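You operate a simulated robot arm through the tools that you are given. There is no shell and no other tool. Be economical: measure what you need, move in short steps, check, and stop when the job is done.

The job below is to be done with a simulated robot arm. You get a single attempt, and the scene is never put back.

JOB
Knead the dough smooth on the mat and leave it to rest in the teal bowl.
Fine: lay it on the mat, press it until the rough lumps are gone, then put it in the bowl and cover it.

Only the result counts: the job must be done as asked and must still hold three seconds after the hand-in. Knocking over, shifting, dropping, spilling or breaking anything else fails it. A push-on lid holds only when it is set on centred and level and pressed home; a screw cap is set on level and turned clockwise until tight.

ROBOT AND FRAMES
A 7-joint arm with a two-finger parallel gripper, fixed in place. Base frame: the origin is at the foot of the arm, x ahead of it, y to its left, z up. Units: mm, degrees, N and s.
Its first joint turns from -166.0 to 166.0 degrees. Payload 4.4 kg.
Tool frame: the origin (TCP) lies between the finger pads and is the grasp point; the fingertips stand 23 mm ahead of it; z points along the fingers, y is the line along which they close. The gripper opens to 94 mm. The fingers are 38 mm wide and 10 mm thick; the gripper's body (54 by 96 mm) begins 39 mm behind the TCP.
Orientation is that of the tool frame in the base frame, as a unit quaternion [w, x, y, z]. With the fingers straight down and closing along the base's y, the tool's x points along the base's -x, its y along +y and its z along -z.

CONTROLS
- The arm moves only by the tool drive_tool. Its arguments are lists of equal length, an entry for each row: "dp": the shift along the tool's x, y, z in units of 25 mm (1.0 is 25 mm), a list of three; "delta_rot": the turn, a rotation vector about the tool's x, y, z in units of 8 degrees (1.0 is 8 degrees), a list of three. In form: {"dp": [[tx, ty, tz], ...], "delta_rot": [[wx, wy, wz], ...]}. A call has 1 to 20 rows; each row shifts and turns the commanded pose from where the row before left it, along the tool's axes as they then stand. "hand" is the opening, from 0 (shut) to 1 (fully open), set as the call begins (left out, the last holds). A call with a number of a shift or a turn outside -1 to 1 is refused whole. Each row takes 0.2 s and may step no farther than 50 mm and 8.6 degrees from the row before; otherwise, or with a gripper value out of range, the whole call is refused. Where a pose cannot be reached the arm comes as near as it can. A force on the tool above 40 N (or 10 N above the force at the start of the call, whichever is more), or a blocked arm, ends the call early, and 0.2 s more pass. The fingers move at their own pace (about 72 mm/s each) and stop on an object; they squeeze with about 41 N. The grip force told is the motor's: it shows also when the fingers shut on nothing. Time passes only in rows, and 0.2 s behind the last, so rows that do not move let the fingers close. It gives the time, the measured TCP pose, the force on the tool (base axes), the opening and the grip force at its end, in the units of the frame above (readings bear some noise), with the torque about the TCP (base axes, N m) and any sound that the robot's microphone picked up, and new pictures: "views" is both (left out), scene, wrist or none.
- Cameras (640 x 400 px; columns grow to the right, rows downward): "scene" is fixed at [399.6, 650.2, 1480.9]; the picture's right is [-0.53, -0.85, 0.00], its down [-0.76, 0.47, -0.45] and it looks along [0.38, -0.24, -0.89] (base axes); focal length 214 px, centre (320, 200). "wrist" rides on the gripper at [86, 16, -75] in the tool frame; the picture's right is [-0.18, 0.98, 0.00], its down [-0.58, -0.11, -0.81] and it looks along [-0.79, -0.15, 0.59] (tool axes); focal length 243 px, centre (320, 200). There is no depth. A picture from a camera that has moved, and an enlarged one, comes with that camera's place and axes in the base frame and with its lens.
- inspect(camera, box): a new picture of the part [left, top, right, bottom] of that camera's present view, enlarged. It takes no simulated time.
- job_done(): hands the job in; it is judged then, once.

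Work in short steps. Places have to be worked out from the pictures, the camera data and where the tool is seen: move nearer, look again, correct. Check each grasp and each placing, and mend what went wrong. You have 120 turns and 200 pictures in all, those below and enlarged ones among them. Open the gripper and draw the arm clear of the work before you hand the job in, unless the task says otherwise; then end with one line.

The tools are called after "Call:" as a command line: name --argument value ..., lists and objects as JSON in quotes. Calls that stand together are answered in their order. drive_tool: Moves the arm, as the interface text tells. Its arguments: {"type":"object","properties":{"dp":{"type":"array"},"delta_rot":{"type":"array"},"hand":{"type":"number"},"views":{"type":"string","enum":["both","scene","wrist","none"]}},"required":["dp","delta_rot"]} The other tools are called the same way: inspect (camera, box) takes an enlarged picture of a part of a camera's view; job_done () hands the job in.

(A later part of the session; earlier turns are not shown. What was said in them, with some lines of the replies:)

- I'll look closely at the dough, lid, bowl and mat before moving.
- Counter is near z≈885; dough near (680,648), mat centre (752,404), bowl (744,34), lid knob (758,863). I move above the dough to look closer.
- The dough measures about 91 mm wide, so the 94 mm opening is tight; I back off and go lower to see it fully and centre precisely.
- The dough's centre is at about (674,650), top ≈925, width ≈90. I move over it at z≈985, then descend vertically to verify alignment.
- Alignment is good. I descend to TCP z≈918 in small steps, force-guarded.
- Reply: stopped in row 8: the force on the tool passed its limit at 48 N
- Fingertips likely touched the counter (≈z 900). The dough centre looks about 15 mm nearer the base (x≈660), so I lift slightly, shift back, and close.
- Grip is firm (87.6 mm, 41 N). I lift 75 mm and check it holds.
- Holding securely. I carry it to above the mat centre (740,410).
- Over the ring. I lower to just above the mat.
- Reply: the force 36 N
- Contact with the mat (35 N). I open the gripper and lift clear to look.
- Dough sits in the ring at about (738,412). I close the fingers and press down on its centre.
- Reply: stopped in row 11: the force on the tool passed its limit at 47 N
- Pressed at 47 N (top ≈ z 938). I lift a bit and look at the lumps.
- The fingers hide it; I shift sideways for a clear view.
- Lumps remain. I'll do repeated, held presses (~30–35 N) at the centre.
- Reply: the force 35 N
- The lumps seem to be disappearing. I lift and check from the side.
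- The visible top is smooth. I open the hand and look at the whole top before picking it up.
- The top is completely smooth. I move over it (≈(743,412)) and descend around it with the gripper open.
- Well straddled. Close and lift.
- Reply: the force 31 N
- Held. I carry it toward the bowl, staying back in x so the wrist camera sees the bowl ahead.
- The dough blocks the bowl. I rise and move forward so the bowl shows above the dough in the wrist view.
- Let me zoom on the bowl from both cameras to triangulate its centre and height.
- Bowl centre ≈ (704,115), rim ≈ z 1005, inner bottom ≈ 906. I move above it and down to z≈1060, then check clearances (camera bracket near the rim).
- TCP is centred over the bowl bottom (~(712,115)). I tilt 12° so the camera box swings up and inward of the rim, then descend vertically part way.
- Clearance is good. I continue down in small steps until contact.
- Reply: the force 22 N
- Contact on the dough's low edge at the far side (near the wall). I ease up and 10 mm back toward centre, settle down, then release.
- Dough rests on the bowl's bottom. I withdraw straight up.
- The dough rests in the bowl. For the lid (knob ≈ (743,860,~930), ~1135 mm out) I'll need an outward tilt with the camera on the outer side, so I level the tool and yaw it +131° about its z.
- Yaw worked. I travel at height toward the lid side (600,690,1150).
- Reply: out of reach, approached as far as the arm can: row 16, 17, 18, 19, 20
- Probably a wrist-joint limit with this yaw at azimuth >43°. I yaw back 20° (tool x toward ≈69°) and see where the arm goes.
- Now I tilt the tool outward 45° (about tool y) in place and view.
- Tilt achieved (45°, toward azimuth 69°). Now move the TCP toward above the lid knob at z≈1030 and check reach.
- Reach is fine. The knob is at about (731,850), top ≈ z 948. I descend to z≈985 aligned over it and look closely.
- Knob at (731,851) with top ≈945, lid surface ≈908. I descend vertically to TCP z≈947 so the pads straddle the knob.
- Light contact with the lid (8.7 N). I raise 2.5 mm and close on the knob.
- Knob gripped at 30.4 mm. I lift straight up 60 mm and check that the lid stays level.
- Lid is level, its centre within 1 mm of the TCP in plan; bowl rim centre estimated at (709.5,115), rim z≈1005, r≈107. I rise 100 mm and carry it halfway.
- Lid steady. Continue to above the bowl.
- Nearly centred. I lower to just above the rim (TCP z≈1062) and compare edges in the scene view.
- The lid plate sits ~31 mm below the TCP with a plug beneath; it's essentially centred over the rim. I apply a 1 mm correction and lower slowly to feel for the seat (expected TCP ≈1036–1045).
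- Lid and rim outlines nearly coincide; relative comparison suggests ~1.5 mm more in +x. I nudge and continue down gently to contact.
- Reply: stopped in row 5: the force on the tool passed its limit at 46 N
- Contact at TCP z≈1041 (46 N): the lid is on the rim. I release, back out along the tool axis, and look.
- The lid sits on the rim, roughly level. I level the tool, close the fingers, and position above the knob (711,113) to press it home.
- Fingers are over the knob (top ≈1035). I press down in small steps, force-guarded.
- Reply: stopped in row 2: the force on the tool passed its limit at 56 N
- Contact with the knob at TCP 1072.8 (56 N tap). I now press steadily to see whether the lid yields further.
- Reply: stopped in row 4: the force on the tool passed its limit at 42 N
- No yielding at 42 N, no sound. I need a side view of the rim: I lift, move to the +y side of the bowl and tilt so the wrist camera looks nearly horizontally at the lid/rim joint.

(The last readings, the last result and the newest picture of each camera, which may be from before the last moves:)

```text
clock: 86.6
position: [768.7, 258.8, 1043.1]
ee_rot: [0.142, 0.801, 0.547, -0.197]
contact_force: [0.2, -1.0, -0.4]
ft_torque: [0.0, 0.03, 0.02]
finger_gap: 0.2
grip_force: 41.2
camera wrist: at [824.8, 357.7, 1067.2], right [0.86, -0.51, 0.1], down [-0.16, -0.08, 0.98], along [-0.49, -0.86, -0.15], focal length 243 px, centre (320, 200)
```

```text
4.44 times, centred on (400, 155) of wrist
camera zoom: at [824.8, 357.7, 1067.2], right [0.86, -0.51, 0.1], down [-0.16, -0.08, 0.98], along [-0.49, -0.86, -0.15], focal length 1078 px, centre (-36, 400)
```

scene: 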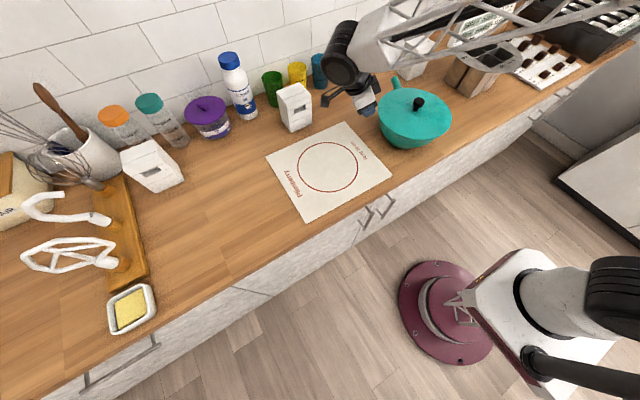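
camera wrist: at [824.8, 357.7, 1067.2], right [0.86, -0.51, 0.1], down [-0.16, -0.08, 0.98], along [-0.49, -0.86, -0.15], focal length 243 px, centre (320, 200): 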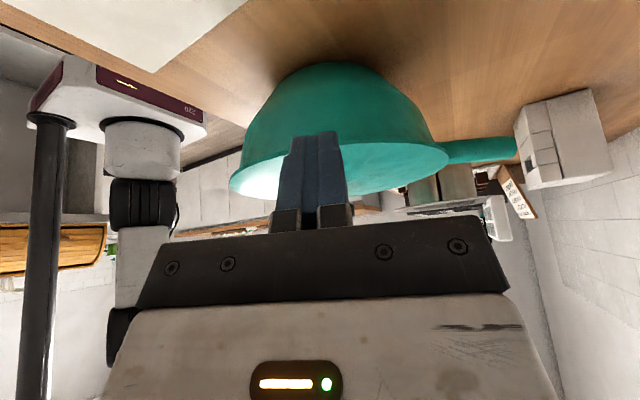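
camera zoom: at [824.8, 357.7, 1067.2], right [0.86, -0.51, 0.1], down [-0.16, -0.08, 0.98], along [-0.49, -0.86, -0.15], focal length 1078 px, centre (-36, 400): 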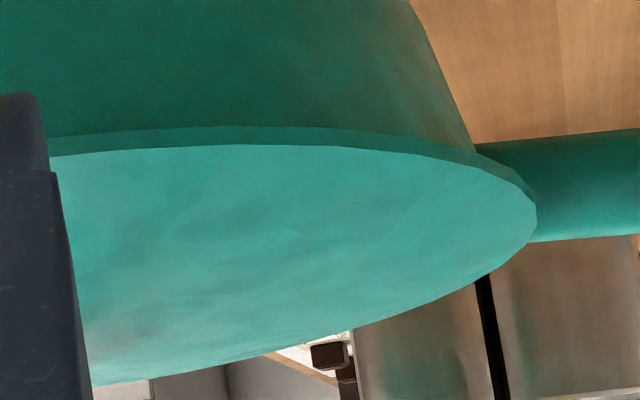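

No obvious gap from above; I lower the camera below rim height to look up under the lid's edge.

Call:
drive_tool --dp '[[0.384, 0, 0.7], [0.384, 0, 0.7], [0.384, 0, 0.7], [0.384, 0, 0.7], [0, 0, 0]]' --delta_rot '[[0, 0, 0], [0, 0, 0], [0, 0, 0], [0, 0, 0], [0, 0, 0]]' --views "wrist"

Call:
inspect --camera "wrist" --box '[340, 90, 480, 195]'

Call:
inspect --camera "wrist" --box '[200, 90, 340, 195]'

```text
clock: 87.8
position: [770.7, 260.5, 964.2]
ee_rot: [0.142, 0.801, 0.547, -0.197]
contact_force: [-0.7, 0.3, -0.5]
ft_torque: [0.0, 0.01, -0.02]
finger_gap: 0.0
grip_force: 41.0
camera wrist: at [826.7, 359.0, 988.5], right [0.86, -0.51, 0.1], down [-0.16, -0.08, 0.98], along [-0.49, -0.86, -0.15], focal length 243 px, centre (320, 200)
```

wrist: 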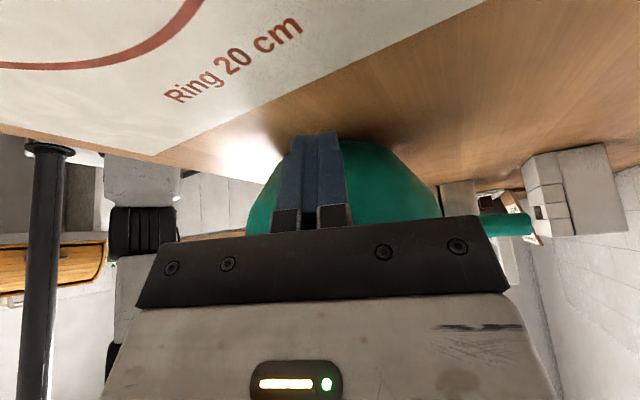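

```text
3.81 times, centred on (410, 142) of wrist
camera zoom: at [826.7, 359.0, 988.5], right [0.86, -0.51, 0.1], down [-0.16, -0.08, 0.98], along [-0.49, -0.86, -0.15], focal length 924 px, centre (-23, 419)
```

zoom: 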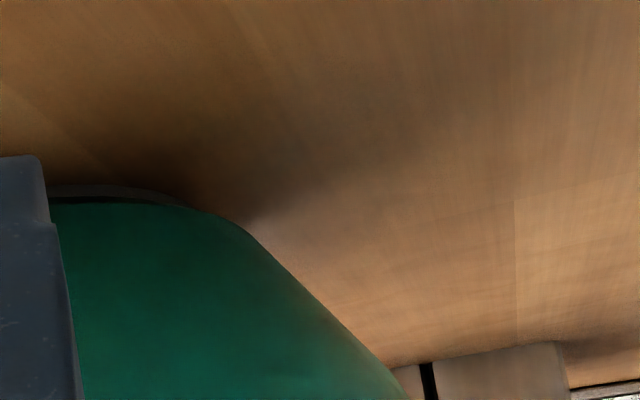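

```text
3.81 times, centred on (270, 142) of wrist
camera zoom: at [826.7, 359.0, 988.5], right [0.86, -0.51, 0.1], down [-0.16, -0.08, 0.98], along [-0.49, -0.86, -0.15], focal length 924 px, centre (510, 419)
```

zoom: 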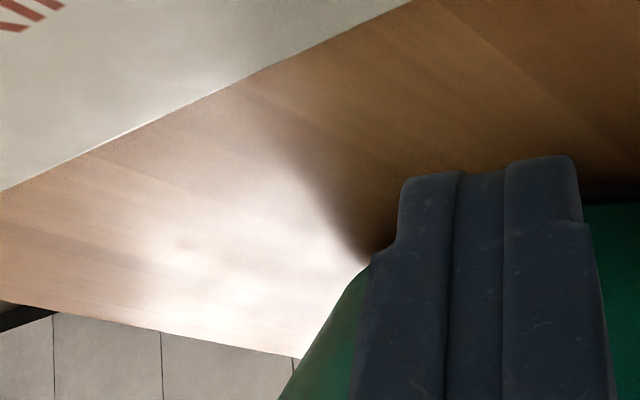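

The gripper hides the rim; I pitch the camera up another 16° and raise a little.

Call:
drive_tool --dp '[[-0.19, 0, -0.35], [-0.19, 0, -0.35], [0, 0, 0]]' --delta_rot '[[0, -1, 0], [0, -1, 0], [0, 0, 0]]' --views "wrist"

Call:
inspect --camera "wrist" --box '[340, 120, 480, 225]'

Call:
inspect --camera "wrist" --box '[200, 130, 340, 235]'

```text
clock: 88.6
position: [770.1, 262.3, 984.4]
ee_rot: [0.218, 0.766, 0.521, -0.308]
contact_force: [0.1, -0.5, -0.5]
ft_torque: [-0.02, 0.02, 0.03]
finger_gap: 0.1
grip_force: 41.1
camera wrist: at [827.1, 362.3, 977.1], right [0.87, -0.48, 0.14], down [-0.06, 0.18, 0.98], along [-0.49, -0.86, 0.13], focal length 243 px, centre (320, 200)
```

wrist: 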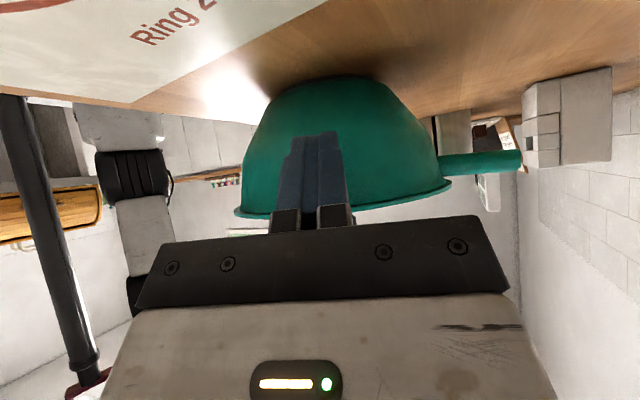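

```text
3.81 times, centred on (410, 172) of wrist
camera zoom: at [827.1, 362.3, 977.1], right [0.87, -0.48, 0.14], down [-0.06, 0.18, 0.98], along [-0.49, -0.86, 0.13], focal length 924 px, centre (-23, 305)
```

zoom: 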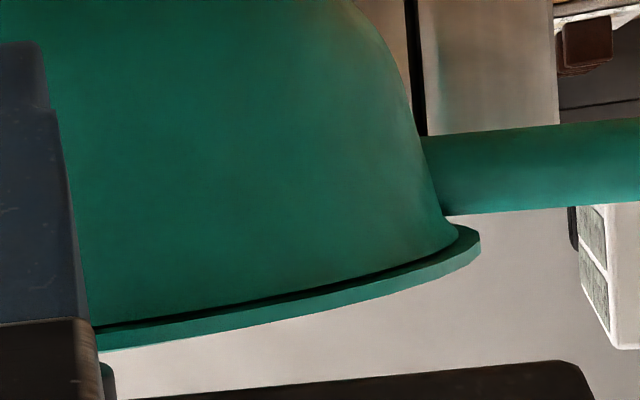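

```text
3.81 times, centred on (270, 182) of wrist
camera zoom: at [827.1, 362.3, 977.1], right [0.87, -0.48, 0.14], down [-0.06, 0.18, 0.98], along [-0.49, -0.86, 0.13], focal length 924 px, centre (510, 267)
```

zoom: 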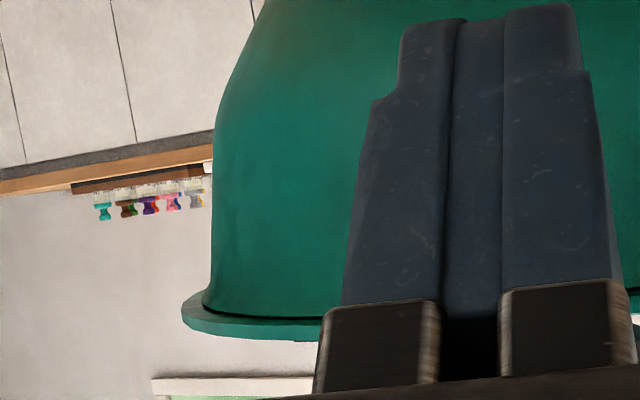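

Side view shows the lid flat on the rim all round with only a hairline shadow, centred to ~1.5 mm. I return over the knob for a firm, held, vertical press to be sure it's home.

Call:
drive_tool --dp '[[-0.7, 0, -0.7], [-0.7, 0, -0.7], [-0.7, 0, -0.7], [-0.7, 0, -0.7], [-0.7, 0, -0.7], [0, 0, 0], [0, 0, 0], [0, 0, 0], [0, 0, 0], [0, 0, 0], [0, 0, 0], [-0.907, -0.022, 0], [-0.907, -0.022, 0], [-0.907, -0.022, 0], [-0.907, -0.022, 0], [-0.907, -0.022, 0], [-0.907, -0.022, 0], [-0.907, -0.022, 0], [0, 0, 0]]' --delta_rot '[[0, 0, 0], [0, 0, 0], [0, 0, 0], [0, 0, 0], [0, 0, 0], [0, 0.934, 0], [0, 0.934, 0], [0, 0.934, 0], [0, 0.934, 0], [0, 0.934, 0], [0, 0.934, 0], [0, 0, 0], [0, 0, 0], [0, 0, 0], [0, 0, 0], [0, 0, 0], [0, 0, 0], [0, 0, 0], [0, 0, 0]]' --views "wrist"

Call:
inspect --camera "scene" --box '[365, 65, 475, 155]'

```text
clock: 92.6
position: [708.1, 112.8, 1105.3]
ee_rot: [0.001, 0.825, 0.565, 0.008]
contact_force: [0.5, 0.1, -0.7]
ft_torque: [0.02, 0.04, 0.04]
finger_gap: 0.1
grip_force: 41.2
camera wrist: at [754.4, 186.9, 1180.4], right [0.85, -0.53, 0.01], down [-0.32, -0.51, 0.8], along [-0.42, -0.68, -0.6], focal length 243 px, centre (320, 200)
```

wrist: 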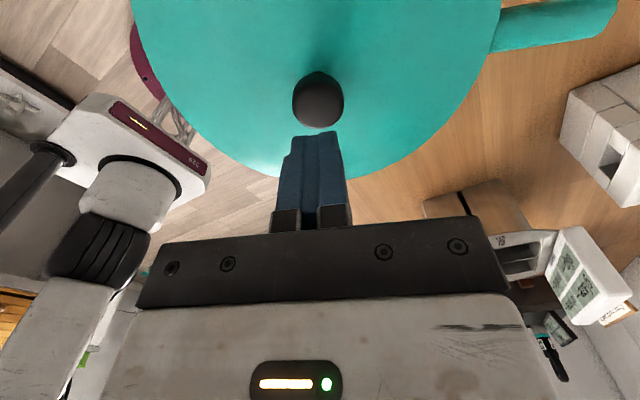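

```text
4.44 times, centred on (420, 110) of scene
camera zoom: at [399.6, 650.2, 1480.9], right [-0.53, -0.85, 0.0], down [-0.76, 0.47, -0.45], along [0.38, -0.24, -0.89], focal length 953 px, centre (-124, 600)
```

zoom: 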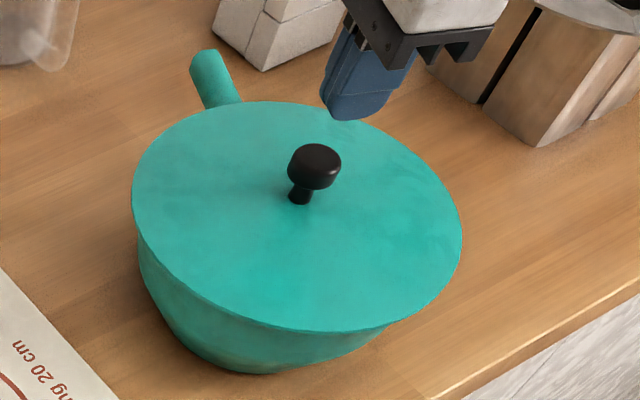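

Knob top ≈ (711,117,1049). I shift over it and press, holding about 35 N.

Call:
drive_tool --dp '[[0.18, 0.04, 0.5], [0, 0, 0.5], [0, 0, 0.2], [0, 0, 0.1], [0, 0, 0.08], [0, 0, 0.04], [0, 0, 0.02], [0, 0, 0], [0, 0, 0]]' --delta_rot '[[0, 0, 0], [0, 0, 0], [0, 0, 0], [0, 0, 0], [0, 0, 0], [0, 0, 0], [0, 0, 0], [0, 0, 0], [0, 0, 0]]' --views "none"

```text
clock: 93.9
position: [711.9, 115.9, 1073.0]
ee_rot: [0.003, 0.824, 0.566, 0.012]
contact_force: [0.6, 0.5, 4.9]
ft_torque: [-0.07, 0.0, 0.0]
finger_gap: 0.2
grip_force: 41.3
stopped in row 6: the force on the tool passed its limit at 44 N (the readings are from after the stop); the commanded pose is now the measured one
```

Same height (1073.0) at 44 N. I'll ramp the force in held stages to be sure it doesn't go further.

Call:
drive_tool --dp '[[0, 0, 0.03], [0, 0, 0.03], [0, 0, 0.02], [0, 0, 0]]' --delta_rot '[[0, 0, 0], [0, 0, 0], [0, 0, 0], [0, 0, 0]]' --views "none"

```text
clock: 95.0
position: [713.2, 116.4, 1074.0]
ee_rot: [0.003, 0.825, 0.566, 0.012]
contact_force: [1.0, -0.5, 6.0]
ft_torque: [-0.08, 0.04, 0.01]
finger_gap: 0.0
grip_force: 40.7
stopped in row 4: the force on the tool passed its limit at 41 N (the readings are from after the stop); the commanded pose is now the measured one
```

Stiffness ≈ 18 N/mm. I hold ~33 N, then step up.

Call:
drive_tool --dp '[[0, 0, 0.03], [0, 0, 0.025], [0, 0, 0]]' --delta_rot '[[0, 0, 0], [0, 0, 0], [0, 0, 0]]' --views "none"

Call:
drive_tool --dp '[[0, 0, 0.015], [0, 0, 0]]' --delta_rot '[[0, 0, 0], [0, 0, 0]]' --views "none"

Call:
drive_tool --dp '[[0, 0, 0.015], [0, 0, 0]]' --delta_rot '[[0, 0, 0], [0, 0, 0]]' --views "none"

```text
clock: 95.8
position: [713.7, 117.3, 1071.6]
ee_rot: [0.003, 0.825, 0.564, 0.013]
contact_force: [-1.7, 3.4, 31.1]
ft_torque: [-0.3, 0.25, -0.01]
finger_gap: 0.0
grip_force: 40.8
```

```text
clock: 96.3
position: [713.4, 116.9, 1072.6]
ee_rot: [0.004, 0.825, 0.565, 0.014]
contact_force: [-0.1, -0.4, 7.1]
ft_torque: [-0.08, 0.05, 0.03]
finger_gap: 0.0
grip_force: 40.8
stopped in row 2: the force on the tool passed its limit at 42 N (the readings are from after the stop); the commanded pose is now the measured one
```

```text
clock: 96.9
position: [712.3, 117.4, 1073.6]
ee_rot: [0.004, 0.825, 0.564, 0.014]
contact_force: [-2.2, 2.6, 18.1]
ft_torque: [-0.14, 0.17, -0.04]
finger_gap: 0.0
grip_force: 40.4
```

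The lid doesn't move at all under 40–56 N; it's seated. I withdraw upward, open the gripper, and check the final scene.

Call:
drive_tool --dp '[[0, 0, -0.5], [0, 0, -0.9], [0, 0, -0.9], [0, 0, -0.9], [0, 0, -0.9], [0, 0, -0.9], [-0.9, 0, -0.5], [-0.9, 0, -0.5], [-0.9, 0, 0], [-0.9, 0, 0], [-0.9, 0, 0], [-0.9, 0, 0], [0, 0, 0]]' --delta_rot '[[0, 0, 0], [0, 0, 0], [0, 0, 0], [0, 0, 0], [0, 0, 0], [0, 0, 0], [0, 0, 0], [0, 0, 0], [0, 0, 0], [0, 0, 0], [0, 0, 0], [0, 0, 0], [0, 0, 0]]' --hand 1

Call:
inspect --camera "scene" --box '[365, 65, 475, 155]'

```text
clock: 99.7
position: [659.7, -11.7, 1219.9]
ee_rot: [0.003, 0.825, 0.565, 0.012]
contact_force: [-0.3, 0.4, -0.3]
ft_torque: [-0.05, 0.02, 0.01]
finger_gap: 94.1
grip_force: 0.0
camera wrist: at [705.0, 63.4, 1295.7], right [0.85, -0.53, 0.02], down [-0.33, -0.51, 0.79], along [-0.41, -0.68, -0.61], focal length 243 px, centre (320, 200)
```

scene: 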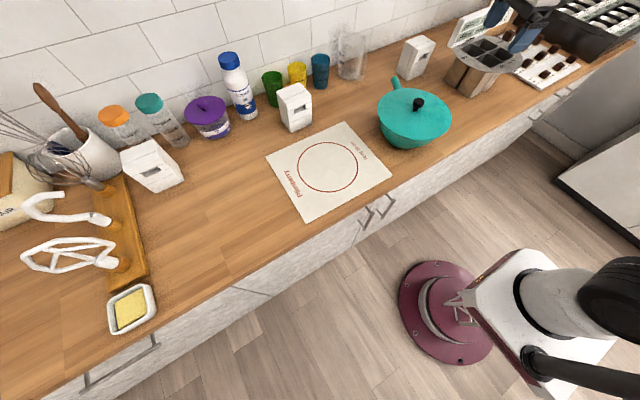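
wrist: 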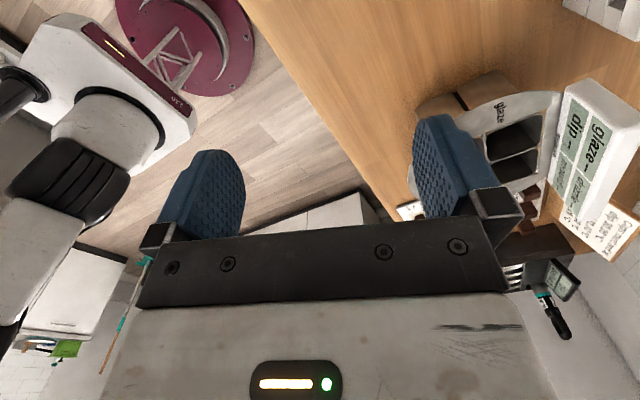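

```text
4.44 times, centred on (420, 110) of scene
camera zoom: at [399.6, 650.2, 1480.9], right [-0.53, -0.85, 0.0], down [-0.76, 0.47, -0.45], along [0.38, -0.24, -0.89], focal length 953 px, centre (-124, 600)
```

zoom: 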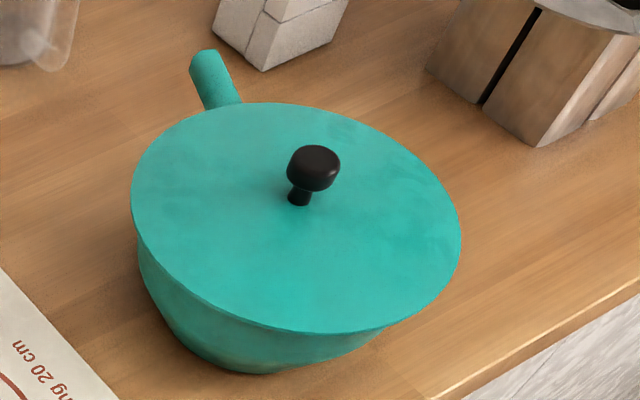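

The lid lies flat and centred on the bowl to within about 2 mm, with the smooth dough inside. Nothing else moved, and the gripper is open and clear of the work, so I hand the job in.

Call:
job_done

```text
The job is handed in.
```

I kneaded the dough smooth on the mat, put it in the teal bowl and covered it. The lid sits level, centred to about 2 mm, and did not shift down under a 40–56 N press; there was no click, so I judged it home by that and a side view of the rim.
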